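You operate a simulated robot arm through the tools that you are given. There is no shell and no other tool. Be economical: measure what you need, move in short steps, check, and stop when the job is done.

Carry out the task below with a simulated robot arm. There is one attempt and no reset: what you move stays moved.

TASK
Power up machine two, open out its drum and jog the mark to the top.
Fine: air knob to mid before the chuck lever goes to grip; roller lever, speed knob, turn and seat buttons stay.

The check looks at the end state, three seconds after you hand in, the way a careful person would. Anything else that was tipped, shoved, dropped, spilled or broken makes it a failure.

THE ROBOT
A 7-joint arm with a two-finger parallel gripper, fixed in place. Base frame: the origin is at the foot of the arm, x ahead of it, y to its left, z up. Lengths are in cm, angles in rad, forces in N, time in s.
With the tool pointing down near the work surface it reaches from about 16 to 66 cm from the base axis. Its first joint turns from -1.152 to 1.152 rad. Payload 2.4 kg.
Tool frame: the origin (TCP) lies between the finger pads and is the grasp point; the fingertips stand 3 cm ahead of it; z points along the fingers, y is the line along which they close. The gripper opens to 9.4 cm. The fingers are 2.8 cm wide and 1 cm thick; the gripper's body (5 by 9.6 cm) begins 5.5 cm behind the TCP.
Orientation is that of the tool frame in the base frame, as a unit quaternion [x, y, z, w]. With the fingers straight down and closing along the base's y, the tool's x points along the base's -x, its y along +y and its z along -z.

THE INTERFACE
- The arm moves only by the tool nudge_tool. Its argument "motion" is a list of rows, each a list of 6 numbers: the shift along the tool's x, y, z in cm, then the turn, a rotation vector about the tool's x, y, z in degrees. In form: [[tx, ty, tz, wx, wy, wz], ...]. A call has 1 to 8 rows; each row is the pose to reach, as a shift and turn from the pose commanded when the call began, along the tool's axes at that moment. "hand" is the opening, from 0 (shut) to 1 (fully open), set as the call begins (left out, the last holds). Each row takes 0.2 s and may step no farther than 5 cm and 0.15 rad from the row before; otherwise, or with a gripper value out of range, the whole call is refused. A pose out of reach is approached as far as the arm can. The call stops where the force on the tool passes 90 N (or 10 N more than at its start, if that is more) or the arm is blocked; 0.2 s more then pass. The fingers move at their own pace (about 15.3 cm/s each) and stop on an object; they squeeze with about 25 N. The grip force told is the motor's: it shows also when the fingers shut on nothing. Time passes only in rows, and 0.2 s behind the last, so rows that repeat a pose let the fingers close. It gives the time, the measured TCP pose, the force on the tool (base axes), the opening and the grip force at its end, in the units of the frame above (readings bear some noise), with the torque about the TCP (base axes, N m) and any sound that the robot's microphone picked up, and new pictures: "show" is both (left out), scene, wrist or none.
- Cameras (640 x 400 px; columns grow to the right, rows downward): "scene" is fixed at [4.65, 48.3, 143.87]; the picture's right is [-0.66, -0.76, 0.00], its down [-0.47, 0.41, -0.78] and it looks along [0.59, -0.51, -0.63] (base axes); focal length 329 px, centre (320, 200). "wrist" rides on the gripper at [7.6, 1.4, -10.3] in the tool frame; the picture's right is [-0.18, 0.98, 0.00], its down [-0.75, -0.14, -0.64] and it looks along [-0.63, -0.12, 0.77] (tool axes); focal length 243 px, centre (320, 200). There is no depth. A picture from a camera that has moved, and an enlarged one, comes with that camera's place and axes in the base frame and with its lens.
- zoom(camera, box): a new picture of the part [left, top, right, bottom] of that camera's present view, enlarged. It takes no simulated time.
- job_done(): hands the job in; it is judged then, once.

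Work in short steps. Places have to be worked out from the pictures, the camera data and where the tool is seen: move nearer, look again, correct. Check each grasp and each placing, and mend what went wrong. You have 120 turns and 200 pictures in all, those below and enlarged ones among them. Open the gripper and draw the arm clear of the work before you hand the job in, unless the task says otherwise; then end with one line.

The tools are called after "Call:" as name(argument=value, ...) on one line, values as JSON. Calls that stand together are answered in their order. nudge_tool: Moves the arm, as the interface text tells. Its arguments: {"type":"object","properties":{"motion":{"type":"array","items":{"type":"array","items":{"type":"number"}}},"hand":{"type":"number"},"show":{"type":"string","enum":["both","scene","wrist","none"]}},"required":["motion"]} The other tools are called the same way: zoom (camera, box) takes an enlarged picture of a part of a camera's view; job_done () hands the job in.

At the start:

```text
clock: 0.0
position: [40.36, 2.16, 114.86]
ee_rot: [0.0, 1.0, 0.0, 0.0]
force: [-0.4, -0.1, -0.6]
ft_torque: [-0.01, -0.02, -0.02]
gripper_width: 9.4
finger_force: 0.2
```

scene: 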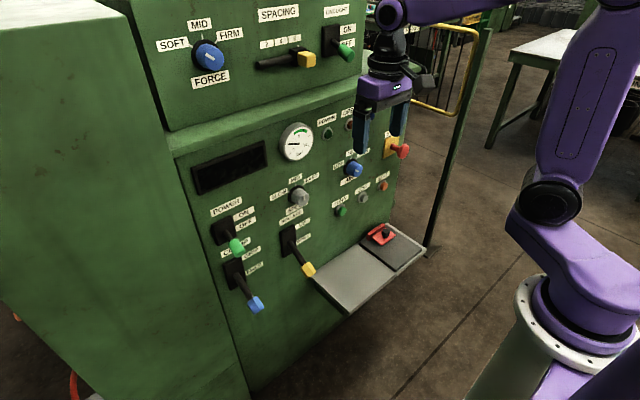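
wrist: 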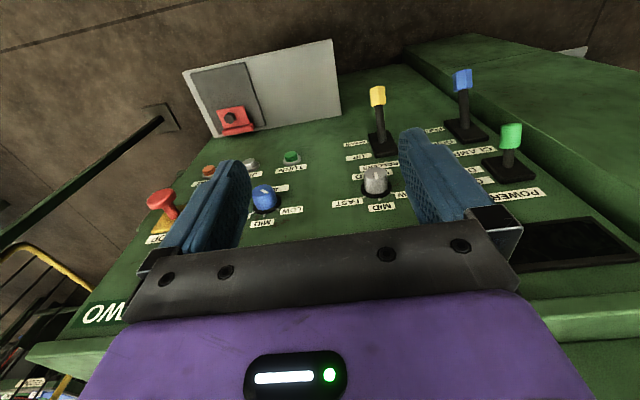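

I'll read the panel labels first with enlarged views.

Call:
zoom(camera="scene", box=[190, 170, 350, 320])

Call:
zoom(camera="scene", box=[270, 100, 430, 230])

Call:
zoom(camera="scene", box=[140, 0, 370, 120])

Call:
zoom(camera="wrist", box=[130, 70, 400, 250])

Call:
zoom(camera="wrist", box=[330, 60, 560, 220])

```text
2.67 times, centred on (270, 245) of scene
camera zoom: at [4.65, 48.3, 143.87], right [-0.66, -0.76, 0.0], down [-0.47, 0.41, -0.78], along [0.59, -0.51, -0.63], focal length 877 px, centre (453, 80)
```

zoom: 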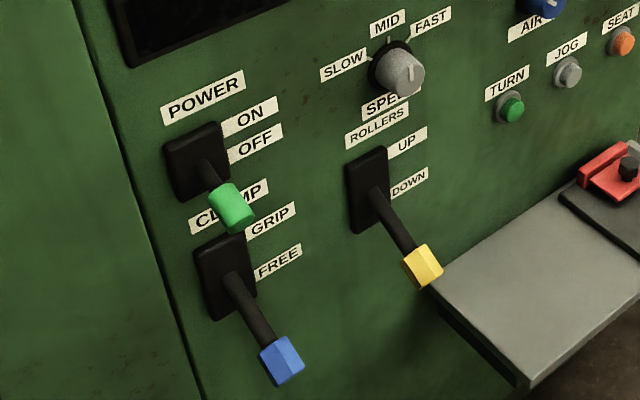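

```text
3.08 times, centred on (350, 165) of scene
camera zoom: at [4.65, 48.3, 143.87], right [-0.66, -0.76, 0.0], down [-0.47, 0.41, -0.78], along [0.59, -0.51, -0.63], focal length 1012 px, centre (228, 308)
```

zoom: 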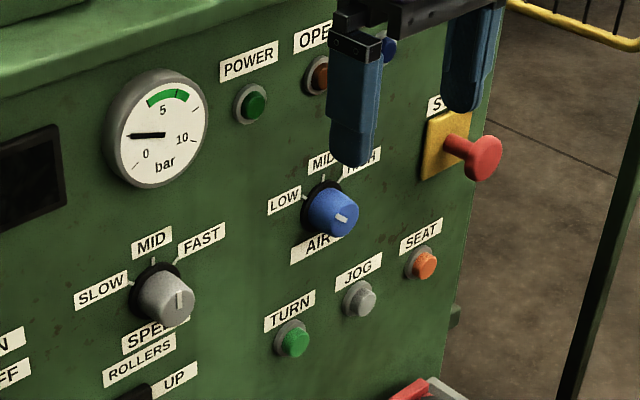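

```text
2.78 times, centred on (255, 60) of scene
camera zoom: at [4.65, 48.3, 143.87], right [-0.66, -0.76, 0.0], down [-0.47, 0.41, -0.78], along [0.59, -0.51, -0.63], focal length 915 px, centre (501, 590)
```

zoom: 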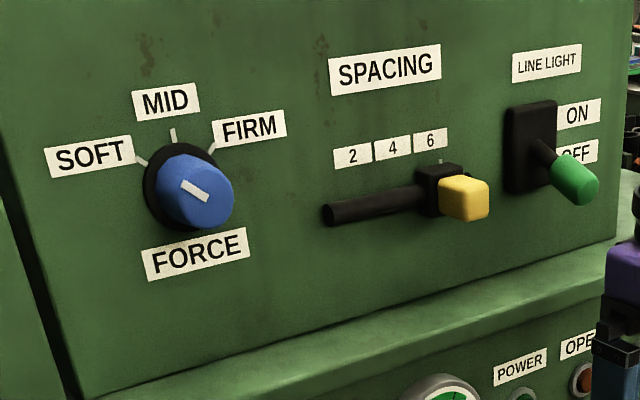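

```text
2.22 times, centred on (265, 160) of wrist
camera zoom: at [32.85, 3.53, 125.09], right [0.18, 0.98, 0.0], down [0.75, -0.14, 0.64], along [0.63, -0.12, -0.77], focal length 539 px, centre (442, 289)
```

zoom: 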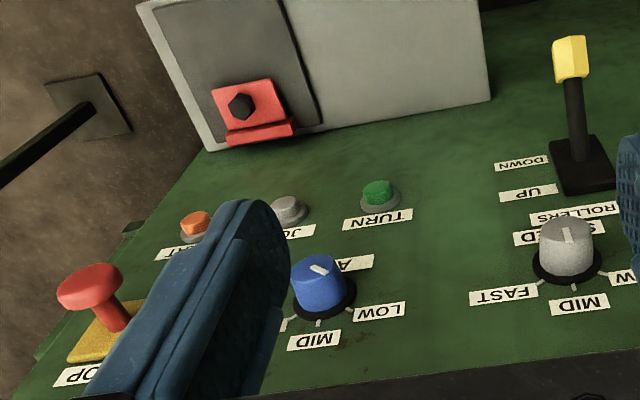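

```text
2.50 times, centred on (445, 140) of wrist
camera zoom: at [32.85, 3.53, 125.09], right [0.18, 0.98, 0.0], down [0.75, -0.14, 0.64], along [0.63, -0.12, -0.77], focal length 606 px, centre (8, 350)
```

zoom: 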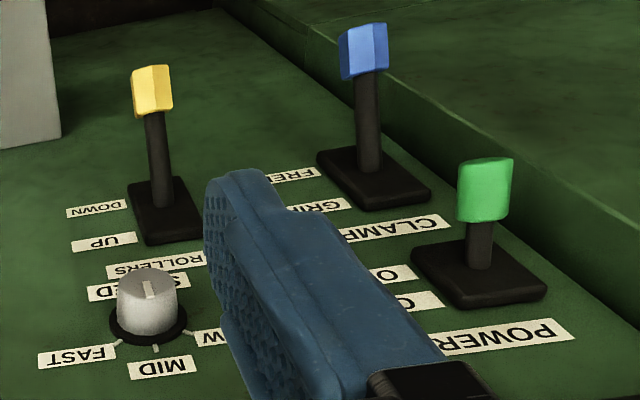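

This is panel TWO: power is at OFF, clamp at FREE, and air points toward HIGH or beyond. Handle positions come out at about power (54.5,29.5,90), clamp (51,29.5,72), air knob (57,-11,91) and JOG (58.5,-17.5,77). I'll tip the tool to point at the panel (+x), pulling back a little.

Call:
nudge_tool(motion=[[0, 0, 0, 0, -8, 0], [0.5, 0, 0, 0, -16, 0], [1, 0, 0, 0, -24, 0], [1.5, 0, 0, 0, -32, 0], [2, 0, 0, 0, -40, 0], [2, 0, 0, 0, -48, 0], [2, 0, 0, 0, -56, 0], [2, 0, 0, 0, -64, 0]], hand=0, show="scene")

```text
clock: 1.8
position: [38.44, 2.03, 114.87]
ee_rot: [0.002, 0.849, -0.003, 0.529]
force: [-0.5, 1.5, 0.5]
ft_torque: [-0.04, 0.0, -0.1]
gripper_width: 0.02
finger_force: 24.6
out of reach, approached as far as the arm can: row 6, 7
```

scene: 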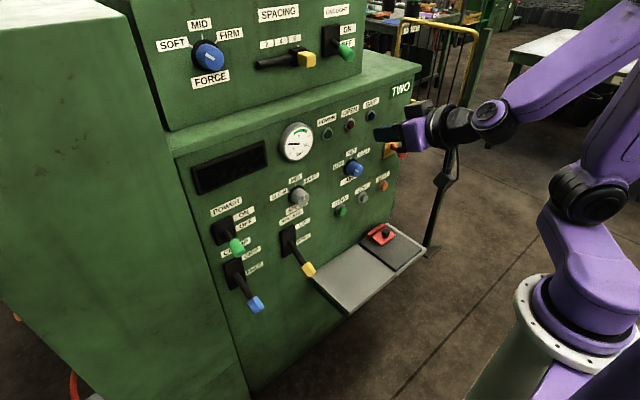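

The tilt is at 64°. I'll descend to about z=97 and move left while finishing the turn.

Call:
nudge_tool(motion=[[3.6, 2, 1.75, 0, -2, 0], [7.2, 4, 3.5, 0, -8, 0], [10.8, 6, 5.2, 0, -14, 0], [14.4, 8, 7, 0, -20, 0], [16.2, 10, 7.9, 0, -26, 0]], show="both")

```text
clock: 3.0
position: [38.97, 17.37, 98.83]
ee_rot: [-0.001, 0.707, -0.004, 0.707]
force: [0.3, 0.9, -0.3]
ft_torque: [0.01, 0.03, 0.0]
gripper_width: 0.0
finger_force: 24.7
out of reach, approached as far as the arm can: row 3, 4, 5
camera wrist: at [28.83, 18.75, 91.31], right [0.01, 0.98, 0.18], down [-0.64, -0.13, 0.75], along [0.77, -0.12, 0.63], focal length 243 px, centre (320, 200)
```

scene: 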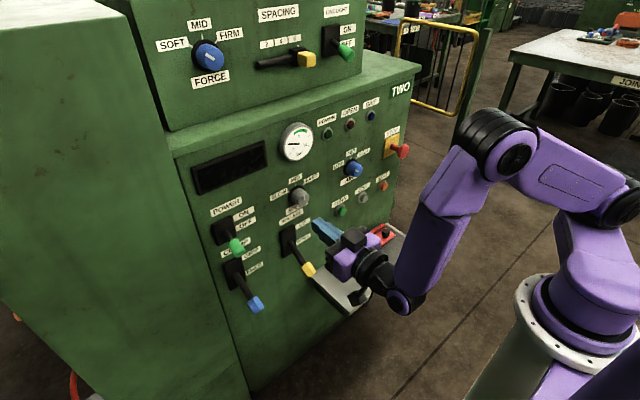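
wrist: 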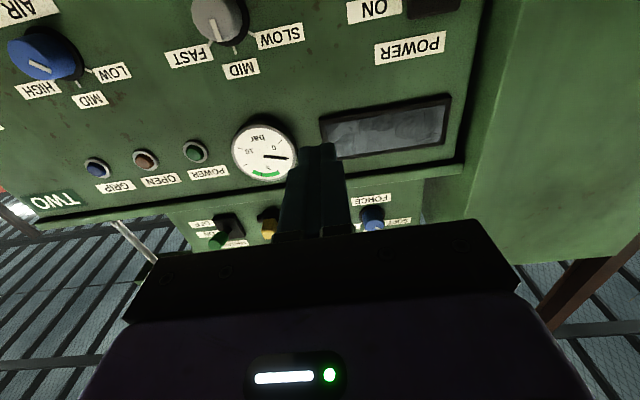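

The tool is now level, pointing at the panel; it may have been folded too close in, so readings are off. I'll go forward and left a bit and see whether it settles.

Call:
nudge_tool(motion=[[1, 2, 3, 0, 0, 0], [3, 5, 5, 0, 0, 0], [6, 8, 6, 0, 0, 0], [8, 10, 6, 0, 0, 0]], show="none")

```text
clock: 4.0
position: [44.99, 27.45, 91.14]
ee_rot: [-0.001, 0.707, -0.001, 0.707]
force: [-0.1, 0.1, 0.2]
ft_torque: [-0.01, -0.02, 0.04]
gripper_width: 0.0
finger_force: 25.0
```

That settled at (45,27.5,91). Next I go down to z≈85 and across to y≈29.5, then look before moving under the power handle.

Call:
nudge_tool(motion=[[3, 1, 0, 0, 0, 0], [6, 2, 0, 0, 0, 0]], show="both")

Call:
zoom(camera="scene", box=[190, 190, 320, 320])

```text
clock: 4.6
position: [45.02, 29.24, 85.19]
ee_rot: [-0.001, 0.707, 0.001, 0.707]
force: [0.0, 0.2, -0.4]
ft_torque: [0.0, 0.01, 0.0]
gripper_width: 0.01
finger_force: 24.9
camera wrist: at [34.94, 30.67, 77.52], right [0.0, 0.98, 0.18], down [-0.64, -0.14, 0.75], along [0.77, -0.12, 0.63], focal length 243 px, centre (320, 200)
```

scene: 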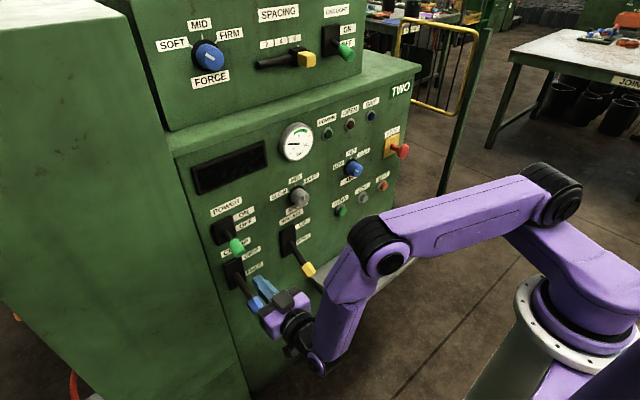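
wrist: 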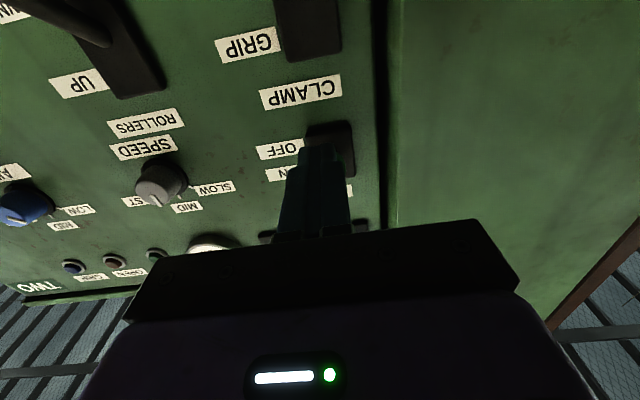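

```text
3.08 times, centred on (255, 255) of scene
camera zoom: at [4.65, 48.29, 143.87], right [-0.66, -0.76, 0.0], down [-0.47, 0.41, -0.78], along [0.59, -0.51, -0.63], focal length 1012 px, centre (520, 31)
```

zoom: 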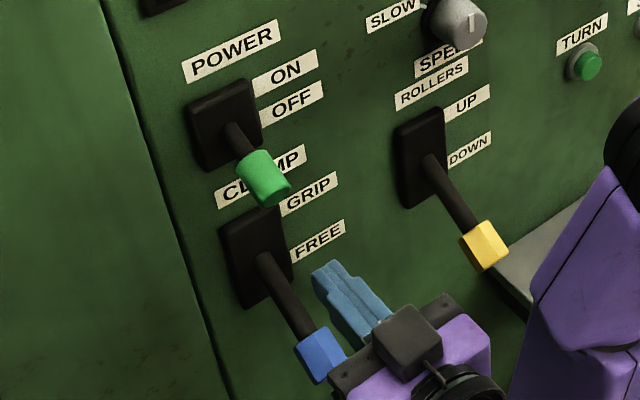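

The fingertips project where they are seen, so the calibration is good. I'll go forward to under the power handle (tips x≈55.5), then push up gently.

Call:
nudge_tool(motion=[[0, 0.2, 4, 0, 0, 0], [0, 0.2, 7.5, 0, 0, 0], [0, 0.2, 7.5, 0, 0, 0]], show="both")

Call:
zoom(camera="scene", box=[190, 190, 320, 320])

```text
clock: 5.4
position: [52.72, 29.31, 85.15]
ee_rot: [0.001, 0.707, -0.001, 0.707]
force: [0.0, -0.2, 0.4]
ft_torque: [-0.01, -0.02, 0.0]
gripper_width: 0.01
finger_force: 25.3
camera wrist: at [42.59, 30.73, 77.66], right [0.0, 0.98, 0.18], down [-0.64, -0.14, 0.75], along [0.77, -0.12, 0.63], focal length 243 px, centre (320, 200)
```

scene: 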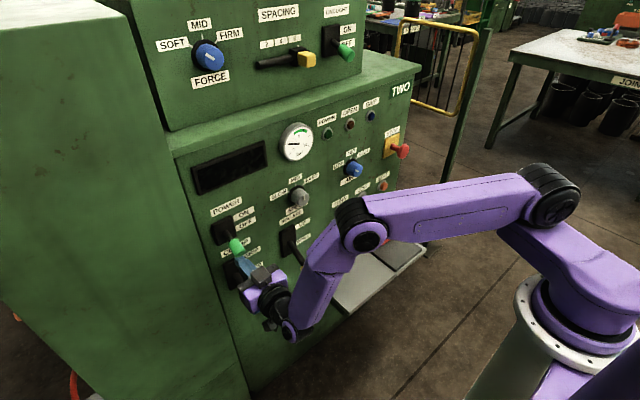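
wrist: 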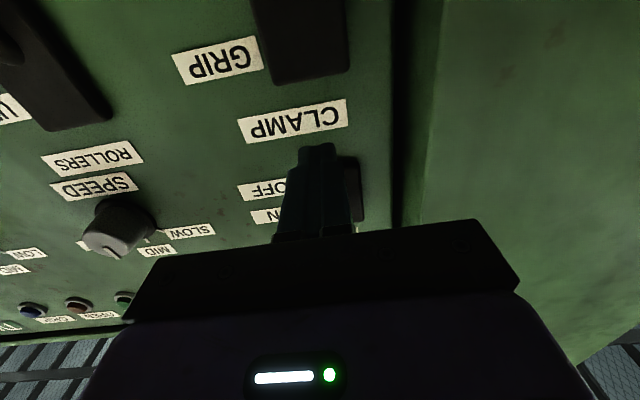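

```text
3.08 times, centred on (255, 255) of scene
camera zoom: at [4.65, 48.29, 143.87], right [-0.66, -0.76, 0.0], down [-0.47, 0.41, -0.78], along [0.59, -0.51, -0.63], focal length 1012 px, centre (520, 31)
```

zoom: 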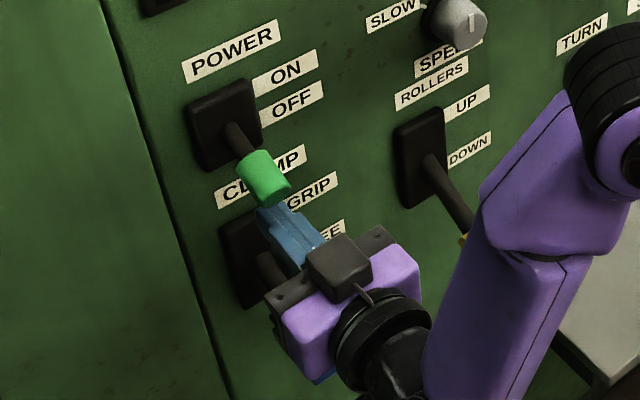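

The fingers are below the handle. Raising about 7.5 cm in small rows.

Call:
nudge_tool(motion=[[-1.5, 0, 0, 0, 0, 0], [-2.5, 0, 0, 0, 0, 0], [-3.5, 0, 0, 0, 0, 0], [-4.5, 0, 0, 0, 0, 0], [-5.5, 0, 0, 0, 0, 0], [-6.5, 0, 0, 0, 0, 0]], show="scene")

Call:
zoom(camera="scene", box=[190, 100, 400, 300])

```text
clock: 6.8
position: [52.58, 29.47, 90.2]
ee_rot: [-0.01, 0.724, -0.002, 0.689]
force: [16.0, 20.4, -71.6]
ft_torque: [-0.32, 2.1, 0.29]
gripper_width: 0.0
finger_force: 25.4
heard: click
```

scene: 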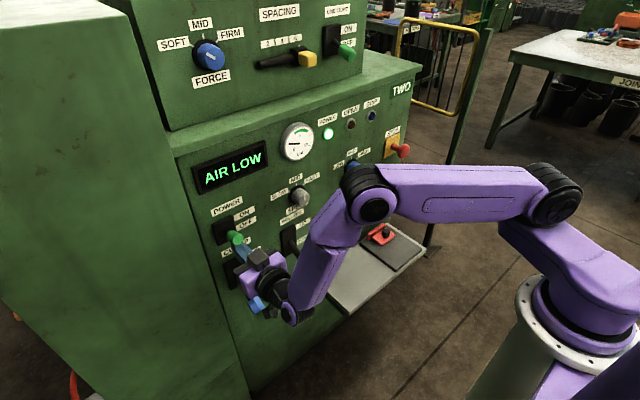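

```text
2.00 times, centred on (295, 200) of scene
camera zoom: at [4.82, 48.42, 143.82], right [-0.66, -0.76, 0.0], down [-0.47, 0.41, -0.78], along [0.59, -0.51, -0.63], focal length 658 px, centre (370, 200)
```

zoom: 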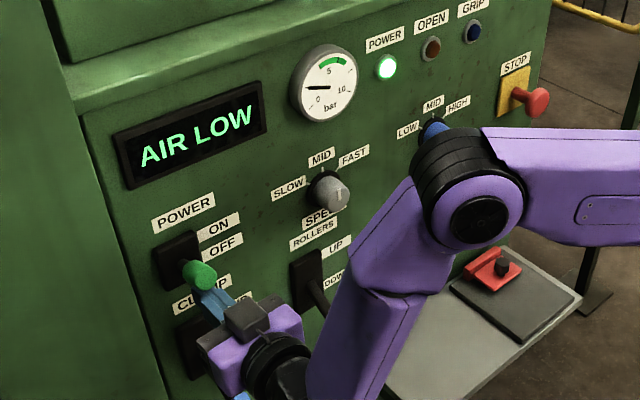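

Power clicked on and the display reads AIR LOW. Backing off: down, then away from the panel.

Call:
nudge_tool(motion=[[2, 0, 0, 0, 0, 0], [4, 0, 0, 0, 0, 0], [4, 0, -4, 0, 0, 0], [4, 0, -8, 0, 0, 0]], show="scene")

Call:
zoom(camera="scene", box=[190, 100, 400, 300])

```text
clock: 7.8
position: [44.94, 29.46, 88.0]
ee_rot: [0.001, 0.707, 0.0, 0.708]
force: [0.3, 0.1, 0.0]
ft_torque: [0.01, -0.01, 0.0]
gripper_width: 0.0
finger_force: 25.2
```

scene: 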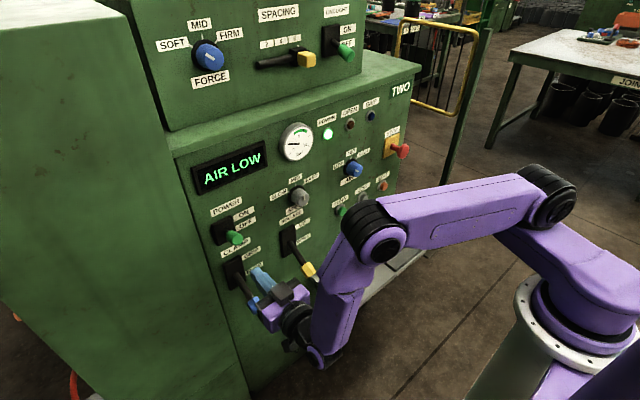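

```text
2.00 times, centred on (295, 200) of scene
camera zoom: at [4.66, 48.29, 143.87], right [-0.66, -0.76, 0.0], down [-0.47, 0.41, -0.78], along [0.59, -0.51, -0.63], focal length 658 px, centre (370, 200)
```

zoom: 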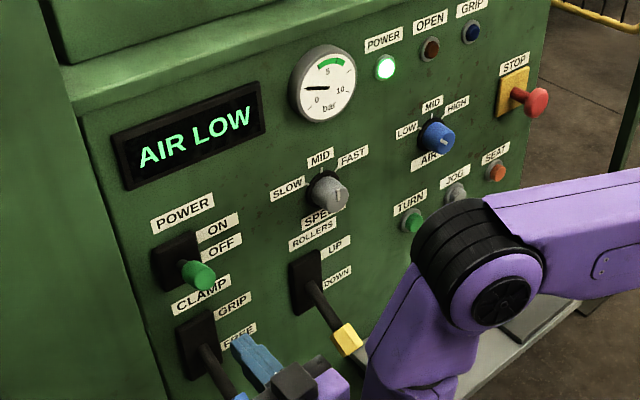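

Power lamp is lit. Next I traverse right at x≈45 to sit in front of the AIR knob, opening the fingers on the way.

Call:
nudge_tool(motion=[[0, -5, 0, 0, 0, 0], [-0.5, -10, 0, 0, 0, 0], [-1, -15, 0, 0, 0, 0], [-1.5, -20, 0, 0, 0, 0], [-2, -25, 0, 0, 0, 0], [-2.5, -30, 0, 0, 0, 0], [-3, -35, 0, 0, 0, 0], [-3, -40, 0, 0, 0, 0]], hand=0.55, show="both")

Call:
zoom(camera="wrist", box=[200, 20, 440, 240])

```text
refused: row 2 steps farther than a row can; nothing moved
```

```text
1.82 times, centred on (320, 130) of wrist
camera zoom: at [34.8, 30.84, 80.37], right [0.0, 0.98, 0.18], down [-0.64, -0.14, 0.75], along [0.77, -0.12, 0.63], focal length 441 px, centre (320, 327)
```

zoom: 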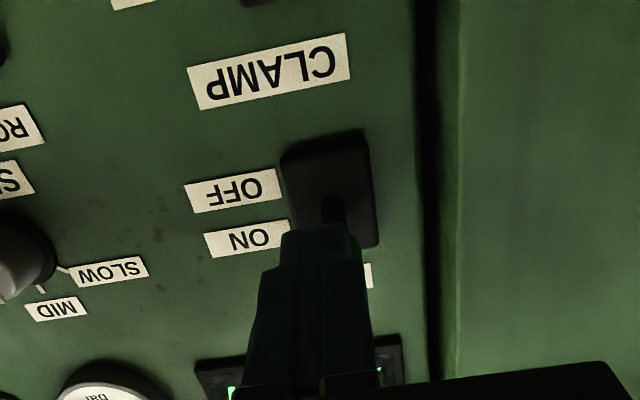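

That row stepped slightly too far, so I'll retry with smaller steps.

Call:
nudge_tool(motion=[[0, -4.9, 0, 0, 0, 0], [-0.4, -9.8, 0, 0, 0, 0], [-0.8, -14.7, 0, 0, 0, 0], [-1.2, -19.6, 0, 0, 0, 0], [-1.6, -24.5, 0, 0, 0, 0], [-2, -29.4, 0, 0, 0, 0], [-2.4, -34.3, 0, 0, 0, 0], [-2.8, -39.2, 0, 0, 0, 0]], hand=0.55, show="both")

Call:
zoom(camera="wrist", box=[200, 20, 440, 240])

```text
clock: 9.6
position: [51.83, -6.07, 92.96]
ee_rot: [-0.049, 0.71, -0.071, 0.699]
force: [0.1, -0.9, -0.2]
ft_torque: [0.01, -0.03, 0.01]
gripper_width: 5.18
finger_force: 0.1
out of reach, approached as far as the arm can: row 3, 4, 5, 6, 7, 8
camera wrist: at [41.67, -5.65, 85.42], right [0.03, 1.0, 0.02], down [-0.63, 0.01, 0.77], along [0.77, -0.03, 0.63], focal length 243 px, centre (320, 200)
```

scene: 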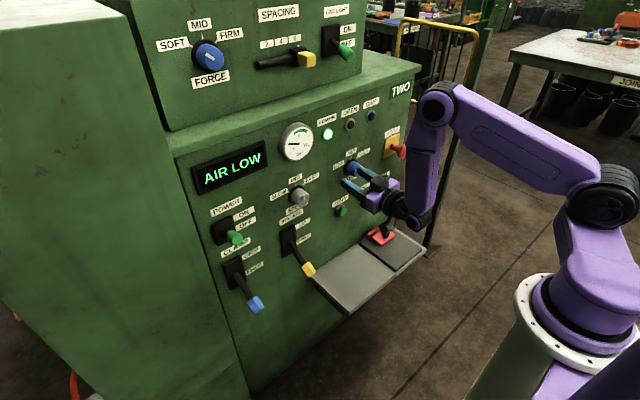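
wrist: 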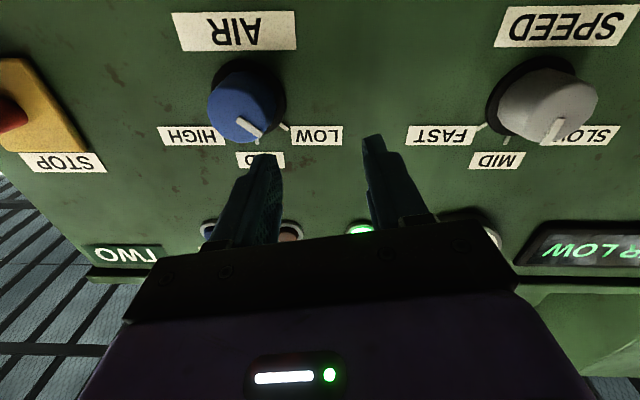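

```text
1.82 times, centred on (320, 130) of wrist
camera zoom: at [41.67, -5.65, 85.42], right [0.03, 1.0, 0.02], down [-0.63, 0.01, 0.77], along [0.77, -0.03, 0.63], focal length 441 px, centre (320, 327)
```

zoom: 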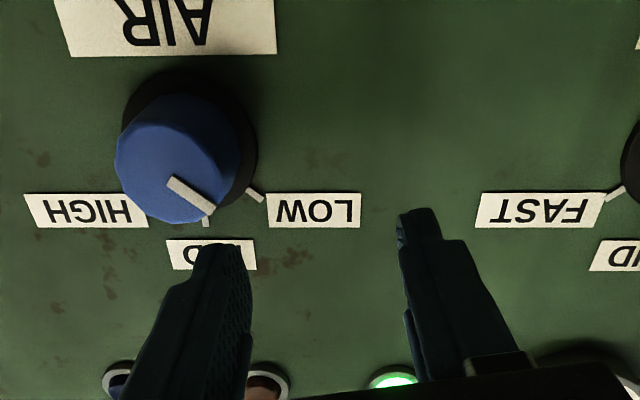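

The air knob's bar points at LOW, and a clockwise turn takes it to MID; cap centre is about (57,-11.2,90.5), roughly 4.3 cm wide. I'll open wider, pre-roll a little counter-clockwise and line up in front of it.

Call:
nudge_tool(motion=[[1.1, -1.6, -0.3, 0, 0, -4], [2.2, -3.1, -0.3, -1, -0.5, -8], [3.3, -4.6, -0.3, -1.8, -0.9, -12], [3.3, -4.6, -0.3, -1.8, -0.9, -12]], hand=0.75, show="wrist")

```text
clock: 10.6
position: [49.95, -5.38, 90.28]
ee_rot: [-0.132, 0.697, -0.135, 0.692]
force: [-0.3, -0.1, 0.3]
ft_torque: [-0.03, -0.02, 0.01]
gripper_width: 7.04
finger_force: 0.0
out of reach, approached as far as the arm can: row 1, 2, 3, 4
camera wrist: at [39.78, -6.97, 82.66], right [0.01, 0.98, -0.19], down [-0.64, 0.15, 0.76], along [0.77, 0.12, 0.63], focal length 243 px, centre (320, 200)
```

wrist: 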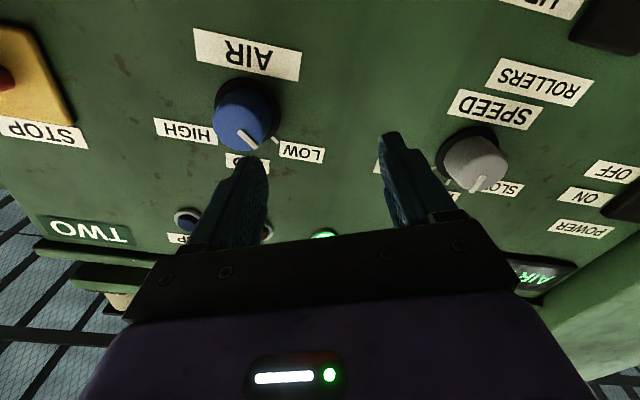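

The arm seems joint-limited here and traded position for roll. I'll test whether undoing the roll and yawing toward the radial direction helps.

Call:
nudge_tool(motion=[[0, 0, 0, -3, 0, 5], [0, 0, 0, -6, 0, 10], [0, 0, 0, -9, 0, 15], [0, 0, 0, -11, 0, 20]], show="scene")

```text
clock: 11.6
position: [48.48, -1.86, 90.04]
ee_rot: [-0.104, 0.712, -0.04, 0.693]
force: [-0.3, 0.7, -0.3]
ft_torque: [0.0, -0.01, -0.01]
gripper_width: 7.04
finger_force: 0.0
out of reach, approached as far as the arm can: row 1, 2, 3, 4
```

scene: 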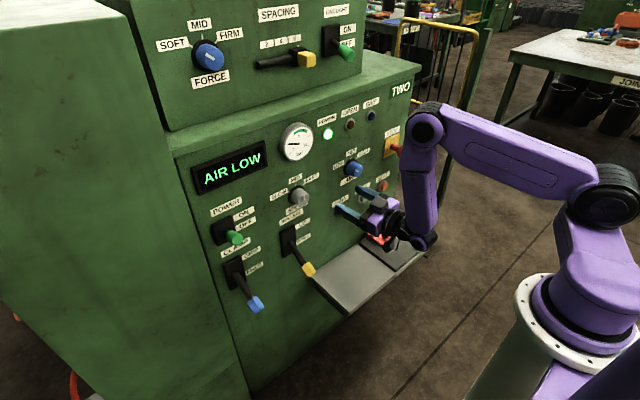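

The forearm is nearly vertical, so the wrist bend limits close-in poses, and my yaw sign was wrong. I'll go forward and right with a right yaw (radial) and slight downward pitch.

Call:
nudge_tool(motion=[[0.3, -1, 2, 3, 3, 2], [0.5, -3, 2.6, 6, 6, 5], [0.8, -5.5, 2.6, 9, 9, 8], [1.1, -7.5, 2.6, 12, 10, 11], [1.3, -9.6, 2.6, 16, 10, 12], [1.3, -9.6, 2.6, 16, 10, 12]], show="both")

```text
clock: 12.7
position: [56.13, -5.3, 91.68]
ee_rot: [0.007, 0.78, -0.067, 0.622]
force: [-16.4, 25.4, 0.5]
ft_torque: [0.18, 0.09, -0.1]
gripper_width: 5.74
finger_force: 0.0
out of reach, approached as far as the arm can: row 2, 3, 4, 5
stopped in row 5: the force on the tool passed its limit at 96 N (the readings are from after the stop); the commanded pose is now the measured one
camera wrist: at [44.67, -3.3, 86.4], right [0.13, 0.99, 0.08], down [-0.46, -0.01, 0.89], along [0.88, -0.16, 0.46], focal length 243 px, centre (320, 200)
```

scene: 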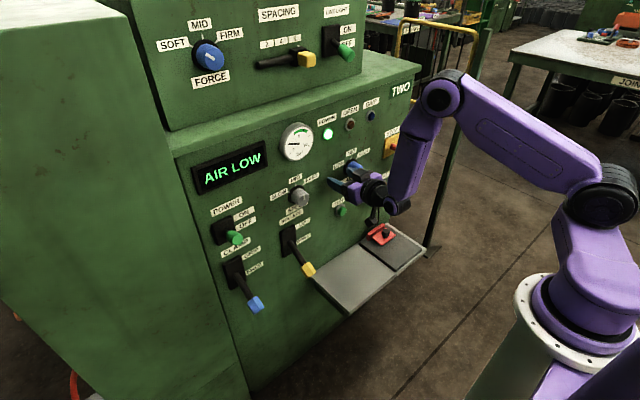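
wrist: 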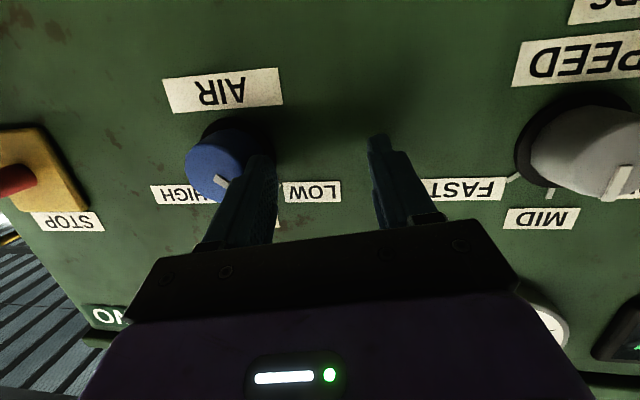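

The fingers drifted forward and nudged the knob's side; the pointer still seems to be near LOW. I'll back straight out first.

Call:
nudge_tool(motion=[[0, 0.3, 0, 0, 0, 0], [0, 0.3, -2.5, 0, 0, 0], [0, 0.3, -5, 0, 0, 0]], show="none")

```text
clock: 13.5
position: [53.13, -4.82, 93.9]
ee_rot: [0.016, 0.781, -0.083, 0.619]
force: [-0.2, 0.2, 0.3]
ft_torque: [-0.02, -0.01, 0.01]
gripper_width: 7.06
finger_force: 0.1
out of reach, approached as far as the arm can: row 2, 3
```

Backing out is limited at this near-level pitch, so I'll pitch the tool down to about 30°, which frees the wrist, before moving right.

Call:
nudge_tool(motion=[[0, 0, -0.5, 0, 6, 0], [0, 0, -1, 0, 12, 0], [0, 0, -1.5, 0, 18, 0], [0, 0, -1.5, 0, 18, 0]], show="none")

```text
clock: 14.5
position: [51.63, -4.45, 94.16]
ee_rot: [0.028, 0.867, -0.07, 0.492]
force: [-0.5, -0.2, 0.1]
ft_torque: [0.0, 0.02, 0.02]
gripper_width: 7.06
finger_force: 0.0
```

At 30° pitch it is reachable. Next I move right to line up with the knob at the same distance.

Call:
nudge_tool(motion=[[0.4, -2.2, 0.3, 0, 0, 0], [0.8, -4.4, 0.8, 0, 0, 0], [1.25, -6.6, 1.2, 0, 0, 0], [1.25, -6.6, 1.2, 0, 0, 0]], show="both")

Call:
zoom(camera="scene", box=[300, 100, 460, 220])

```text
clock: 15.5
position: [51.26, -11.13, 92.92]
ee_rot: [0.027, 0.867, -0.07, 0.493]
force: [-0.3, -0.5, -0.3]
ft_torque: [0.02, 0.02, 0.01]
gripper_width: 7.05
finger_force: 0.1
camera wrist: at [38.94, -8.4, 91.56], right [0.21, 0.98, 0.06], down [-0.17, -0.03, 0.98], along [0.96, -0.22, 0.16], focal length 243 px, centre (320, 200)
```

scene: 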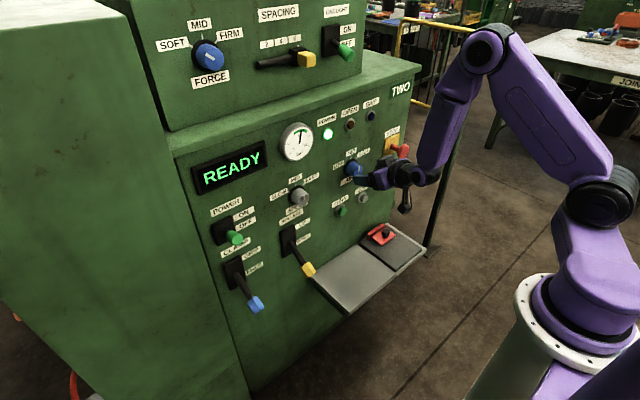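
wrist: 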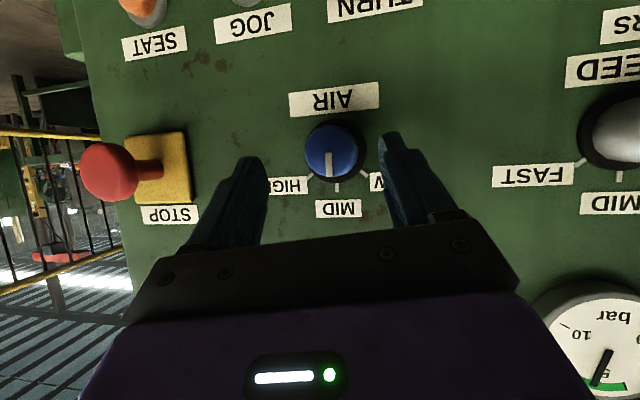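

```text
3.33 times, centred on (380, 160) of scene
camera zoom: at [4.65, 48.29, 143.87], right [-0.66, -0.76, 0.0], down [-0.47, 0.41, -0.78], along [0.59, -0.51, -0.63], focal length 1096 px, centre (120, 333)
```

zoom: 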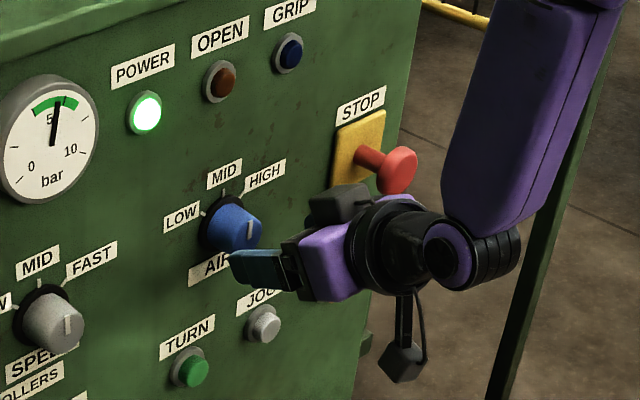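

The earlier bump actually turned the knob: the bar points at MID, the gauge is in green and the display reads READY. Zooming in to confirm the setting.

Call:
zoom(camera="wrist", box=[270, 100, 400, 220])

Call:
zoom(camera="wrist", box=[480, 50, 640, 220])

```text
3.33 times, centred on (335, 160) of wrist
camera zoom: at [38.94, -8.4, 91.56], right [0.21, 0.98, 0.06], down [-0.17, -0.03, 0.98], along [0.96, -0.22, 0.16], focal length 809 px, centre (270, 333)
```

zoom: 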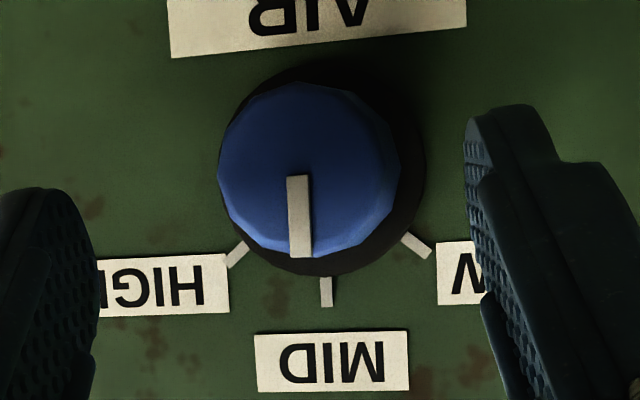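

```text
2.35 times, centred on (560, 135) of wrist
camera zoom: at [38.94, -8.4, 91.56], right [0.21, 0.98, 0.06], down [-0.17, -0.03, 0.98], along [0.96, -0.22, 0.16], focal length 571 px, centre (-245, 353)
```

zoom: 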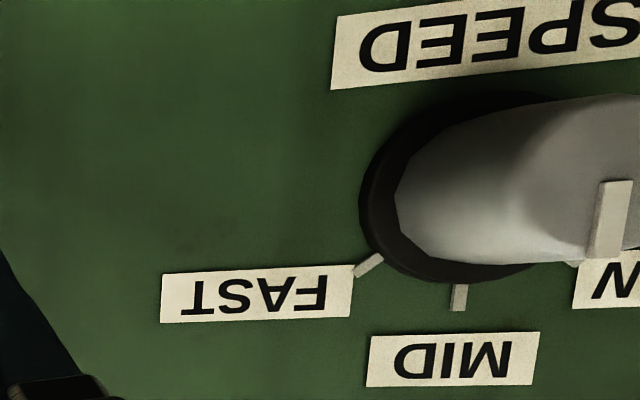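

AIR is exactly at MID and SPEED is unchanged at MID. I'll close the fingers and move left to y≈18 at the same height, clear of knobs.

Call:
nudge_tool(motion=[[0, 0, -0.8, 0, 0, 0], [-0.4, 4.2, -1.2, 0, 0, 0], [-0.8, 8.4, -2, 0, 0, 0], [-1.2, 12.6, -2.6, 0, 0, 0], [-1.6, 16.8, -3.2, 0, 0, 0], [-2, 21, -3.8, 0, 0, 0], [-2.3, 25.2, -4.4, 0, 0, 0], [-2.6, 29.4, -5, 0, 0, 0]], hand=0, show="scene")

```text
clock: 17.3
position: [51.88, 19.02, 94.85]
ee_rot: [0.028, 0.868, -0.071, 0.491]
force: [0.1, -0.2, 0.3]
ft_torque: [0.0, -0.02, -0.05]
gripper_width: 0.01
finger_force: 24.8
```

scene: 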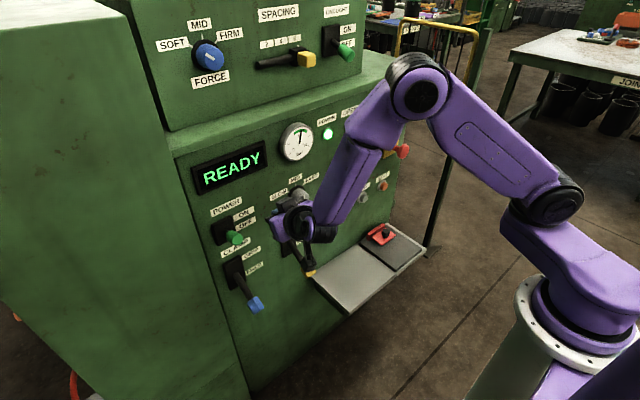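

Now I retreat to x≈44, then descend between the roller and clamp handles.

Call:
nudge_tool(motion=[[2, -0.7, -3.4, 0, 0, 0], [4.1, -1.5, -6.8, 0, 0, 0], [8, 1, -4.6, 0, 0, 0], [12.3, 3.4, -2.3, 0, 0, 0], [12.3, 3.4, -2.3, 0, 0, 0]], show="none")

```text
refused: row 3 steps farther than a row can; nothing moved
```

Splitting the long row.

Call:
nudge_tool(motion=[[2, -0.7, -3.4, 0, 0, 0], [4.1, -1.5, -6.8, 0, 0, 0], [6.8, 0.2, -5.3, 0, 0, 0], [9.6, 1.8, -3.8, 0, 0, 0], [12.3, 3.4, -2.3, 0, 0, 0], [12.3, 3.4, -2.3, 0, 0, 0]], show="none")

```text
clock: 18.7
position: [44.11, 22.28, 85.24]
ee_rot: [0.028, 0.867, -0.07, 0.493]
force: [0.0, 0.8, 0.2]
ft_torque: [0.01, 0.0, -0.01]
gripper_width: 0.0
finger_force: 25.5
```

Descending to z≈66.5 while levelling the tool.

Call:
nudge_tool(motion=[[3.2, 1.1, 1.8, -1.6, -6.1, 0.7], [6.4, 2.3, 3.6, -3.2, -12.3, 1.4], [9.6, 3.4, 5.4, -4.8, -18.4, 2.1], [12.8, 4.6, 7.2, -6.4, -24.6, 2.8], [15.9, 5.7, 9, -8, -30.7, 3.5], [15.9, 5.7, 9, -8, -30.7, 3.5]], show="both")

Call:
zoom(camera="scene", box=[190, 190, 350, 340])

```text
clock: 20.1
position: [42.62, 26.0, 68.93]
ee_rot: [0.002, 0.72, -0.005, 0.694]
force: [-0.4, -0.6, 0.2]
ft_torque: [0.01, 0.02, 0.0]
gripper_width: 0.01
finger_force: 24.5
out of reach, approached as far as the arm can: row 5, 6
camera wrist: at [32.21, 27.45, 61.7], right [0.02, 0.98, 0.18], down [-0.61, -0.13, 0.78], along [0.79, -0.12, 0.6], focal length 243 px, centre (320, 200)
```

scene: 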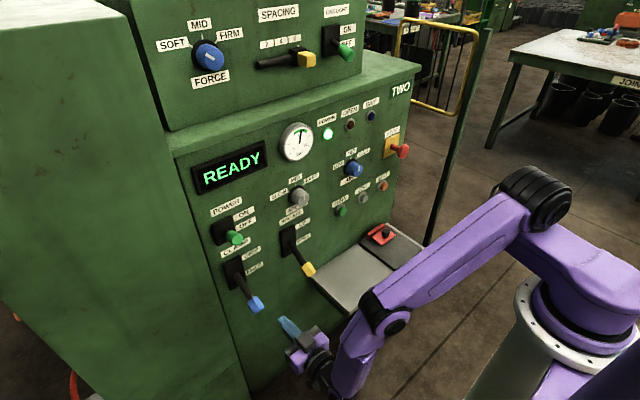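
wrist: 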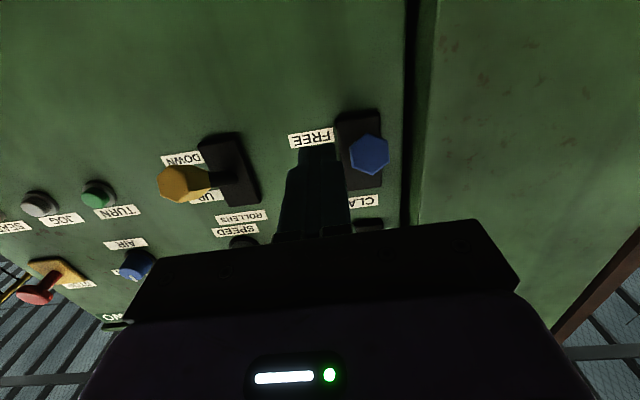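

```text
2.67 times, centred on (270, 265) of scene
camera zoom: at [4.65, 48.3, 143.87], right [-0.66, -0.76, 0.0], down [-0.47, 0.41, -0.78], along [0.59, -0.51, -0.63], focal length 877 px, centre (453, 27)
```

zoom: 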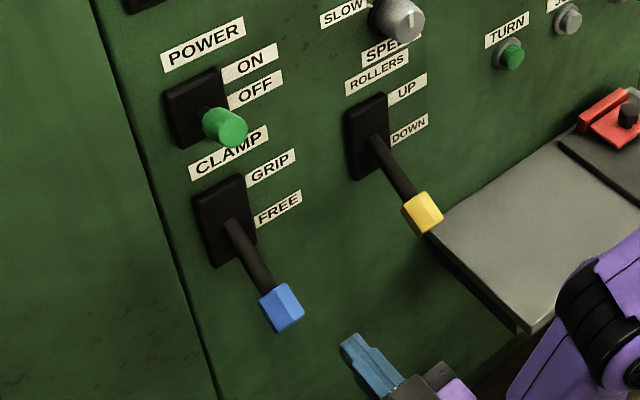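

Clamp handle is confirmed at about (50.5,29.6,71.8). I'll shift left and down, then go under the handle.

Call:
nudge_tool(motion=[[1.2, 1.8, 1.5, 0, 0, 0], [2.2, 3.5, 2, 0, 0, 0], [2.4, 3.6, 5, 0, -1, 0], [2.4, 3.6, 8, 0, -1, 0], [2.4, 3.6, 8, 0, -1, 0]], show="both")

Call:
zoom(camera="scene", box=[190, 190, 350, 340])

```text
clock: 21.4
position: [47.44, 31.91, 70.18]
ee_rot: [-0.037, 0.699, 0.03, 0.713]
force: [-2.7, 3.9, -0.9]
ft_torque: [-0.01, -0.03, 0.04]
gripper_width: 0.0
finger_force: 25.3
out of reach, approached as far as the arm can: row 1, 2, 3, 4, 5
stopped in row 5: the force on the tool passed its limit at 94 N (the readings are from after the stop); the commanded pose is now the measured one
camera wrist: at [37.42, 32.23, 62.41], right [-0.1, 0.98, 0.17], down [-0.64, -0.19, 0.74], along [0.76, -0.04, 0.65], focal length 243 px, centre (320, 200)
```

scene: 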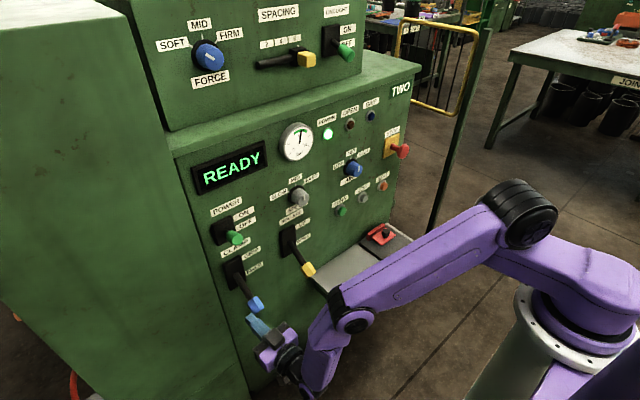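
wrist: 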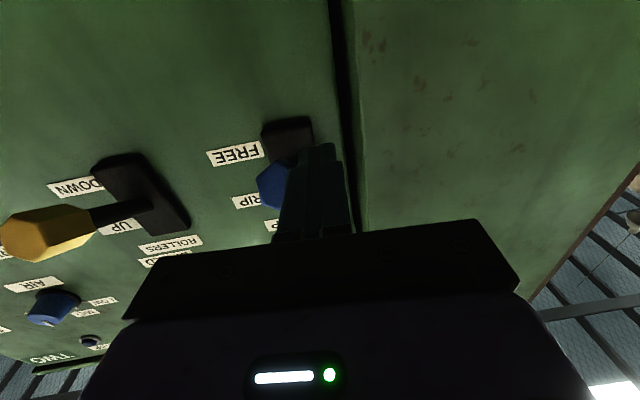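

```text
2.67 times, centred on (270, 265) of scene
camera zoom: at [4.65, 48.3, 143.86], right [-0.66, -0.76, 0.0], down [-0.47, 0.41, -0.78], along [0.59, -0.51, -0.63], focal length 877 px, centre (453, 27)
```

zoom: 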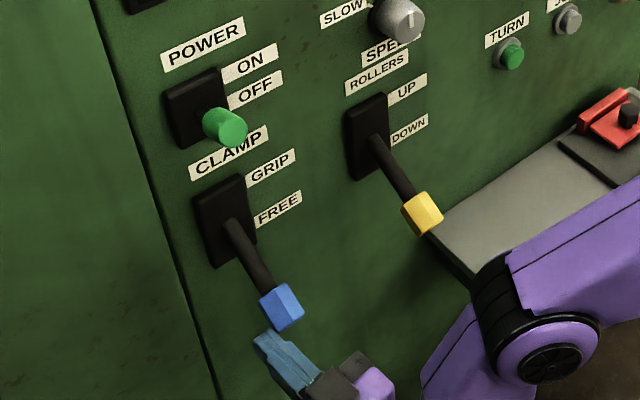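

The low level pose is out of reach and the fingers only brushed the handle. New plan: grip the handle from above with the tool pitched about 45° down and carry it along its arc. First I back out while pitching down.

Call:
nudge_tool(motion=[[0, 0.5, -1, 0, 6, 0], [0, 0.5, -2, 0, 13, 0], [0, 0.5, -3, 0, 20, 0], [0, 0.5, -4, 0, 27, 0], [0, 0.5, -4, 0, 34, 0], [0, 0.5, -4, 0, 41, 0]], show="none")

```text
clock: 22.8
position: [43.34, 31.81, 70.25]
ee_rot: [-0.043, 0.905, 0.014, 0.422]
force: [-0.8, -0.5, -0.5]
ft_torque: [-0.02, 0.03, 0.0]
gripper_width: 0.01
finger_force: 25.3
```

Reachable at 40° pitch. I'll go to a standoff above and before the clamp handle with the fingers open.

Call:
nudge_tool(motion=[[-3, -1, -2, 0, 0, 0], [-5, -2, -2.4, 0, 0, 0], [-6, -2.9, -2.4, 0, 0, 0], [-6, -2.9, -2.4, 0, 0, 0]], hand=0.55, show="both")

Call:
zoom(camera="scene", box=[190, 190, 350, 340])

```text
clock: 23.8
position: [45.72, 29.15, 76.33]
ee_rot: [-0.044, 0.905, 0.014, 0.422]
force: [0.0, -0.8, -0.1]
ft_torque: [0.02, -0.01, 0.01]
gripper_width: 5.18
finger_force: 0.1
camera wrist: at [33.0, 29.31, 77.11], right [0.03, 0.99, 0.13], down [0.0, -0.13, 0.99], along [1.0, -0.03, -0.01], focal length 243 px, centre (320, 200)
```

scene: 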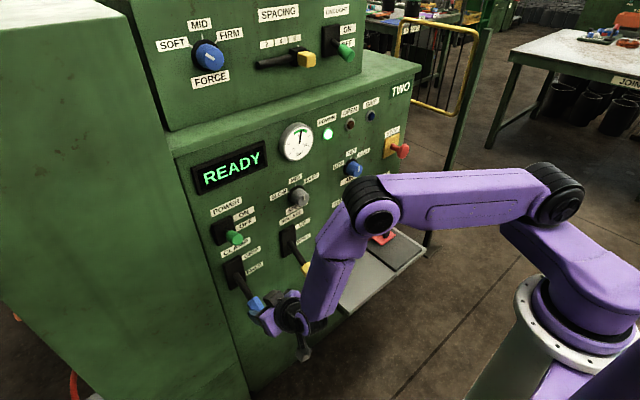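
wrist: 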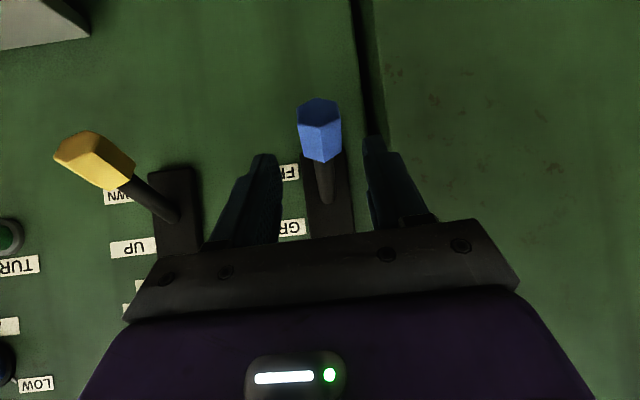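

```text
2.67 times, centred on (270, 265) of scene
camera zoom: at [4.65, 48.29, 143.87], right [-0.66, -0.76, 0.0], down [-0.47, 0.41, -0.78], along [0.59, -0.51, -0.63], focal length 877 px, centre (453, 27)
```

zoom: 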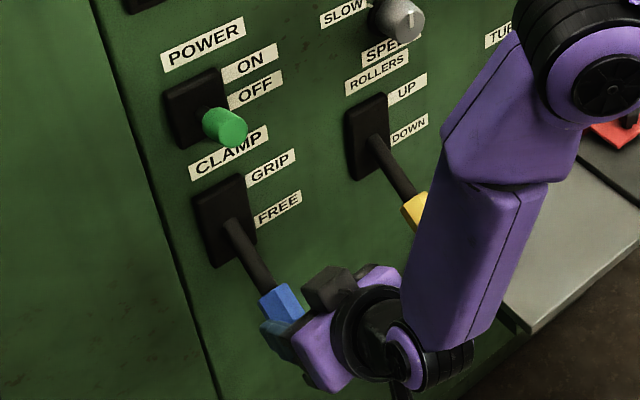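

The handle lies centred between the fingers. Advancing 6.5 cm along the tool axis.

Call:
nudge_tool(motion=[[0, 0.2, 2.2, 0, 0, 0], [0, 0.2, 4.4, 0, 0, 0], [0, 0.2, 6.5, 0, 0, 0], [0, 0.2, 6.5, 0, 0, 0]], show="both")

```text
clock: 24.8
position: [50.55, 29.92, 72.2]
ee_rot: [-0.043, 0.905, 0.013, 0.423]
force: [-0.4, -0.2, -0.3]
ft_torque: [0.03, 0.01, 0.0]
gripper_width: 5.17
finger_force: 0.1
camera wrist: at [37.85, 30.1, 72.86], right [0.03, 0.99, 0.13], down [0.0, -0.13, 0.99], along [1.0, -0.03, -0.01], focal length 243 px, centre (320, 200)
```

scene: 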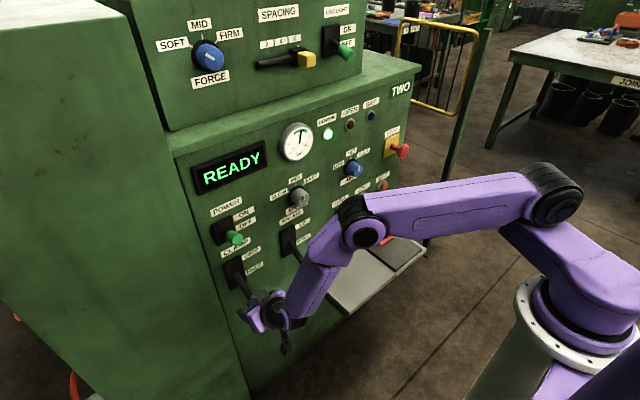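
wrist: 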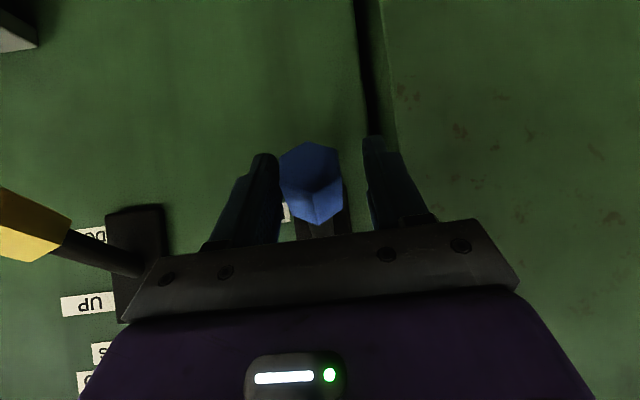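

Handle is between the pads. Closing on it.

Call:
nudge_tool(motion=[[0, -0.3, 0, 0, 0, 0], [0, -0.3, 0, 0, 0, 0], [0, -0.3, 0, 0, 0, 0]], hand=0, show="none")

```text
clock: 25.6
position: [50.56, 29.48, 72.06]
ee_rot: [-0.043, 0.905, 0.014, 0.423]
force: [2.5, 2.7, -6.5]
ft_torque: [0.94, 0.67, -1.31]
gripper_width: 3.86
finger_force: 45.0
```

It's gripped at 3.9 cm. I'll move the handle up along its arc, pitching down a little as it turns.

Call:
nudge_tool(motion=[[-0.6, 0, -1.1, 0, 2, 0], [-1.25, 0, -2.1, 0, 5, 0], [-2.1, 0, -3, 0, 8, 0], [-2.9, 0, -3.8, 0, 11, 0], [-3.9, 0, -4.5, 0, 14, 0], [-4.9, 0, -5.15, 0, 17, 0], [-6, 0, -5.6, 0, 20, 0], [-7.1, 0, -6, 0, 22, 0]], show="both")

Call:
zoom(camera="scene", box=[180, 100, 400, 300])

```text
clock: 27.4
position: [50.63, 29.47, 81.35]
ee_rot: [-0.045, 0.969, 0.006, 0.243]
force: [-4.5, 8.5, -9.9]
ft_torque: [-0.44, 1.02, -0.93]
gripper_width: 3.62
finger_force: 44.7
camera wrist: at [39.18, 30.0, 86.91], right [0.07, 0.99, 0.07], down [0.37, -0.1, 0.92], along [0.93, -0.04, -0.38], focal length 243 px, centre (320, 200)
```

scene: 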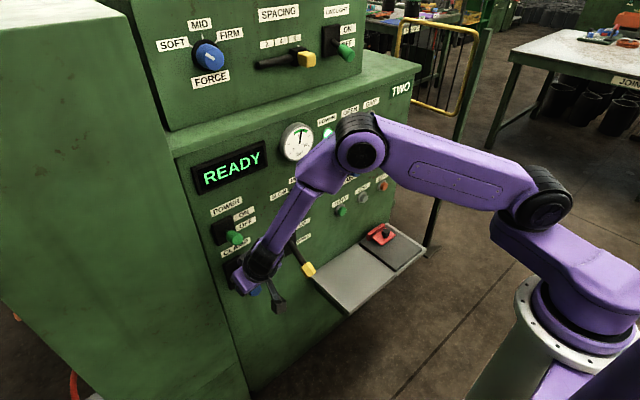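
wrist: 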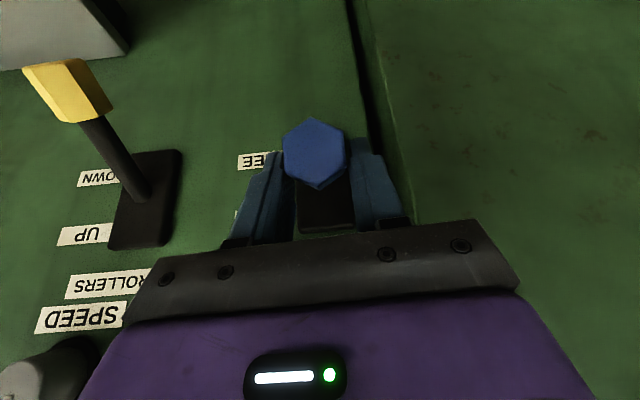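

```text
2.00 times, centred on (290, 200) of scene
camera zoom: at [4.66, 48.33, 143.86], right [-0.66, -0.76, 0.0], down [-0.47, 0.41, -0.78], along [0.59, -0.51, -0.63], focal length 658 px, centre (380, 200)
```

zoom: 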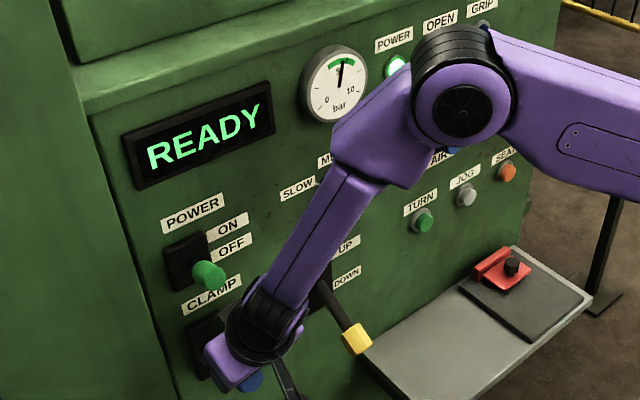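

The lever has moved with the grip, but no click yet. Continuing the arc a bit further.

Call:
nudge_tool(motion=[[-0.7, 0, -0.6, 0, 2, 0], [-1.45, 0, -1.05, 0, 4, 0], [-2.1, 0, -1.3, 0, 6, 0], [-2.1, 0, -1.3, 0, 6, 0]], show="scene")

```text
clock: 28.4
position: [51.21, 29.52, 83.02]
ee_rot: [-0.044, 0.982, -0.002, 0.184]
force: [-52.8, -8.0, -31.2]
ft_torque: [3.67, -6.52, -2.06]
gripper_width: 3.46
finger_force: 44.5
```

scene: 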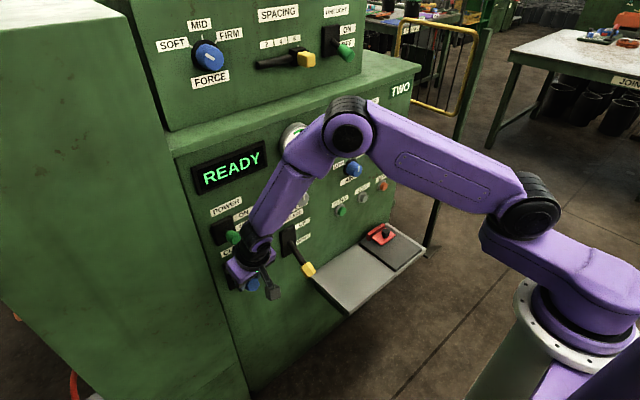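

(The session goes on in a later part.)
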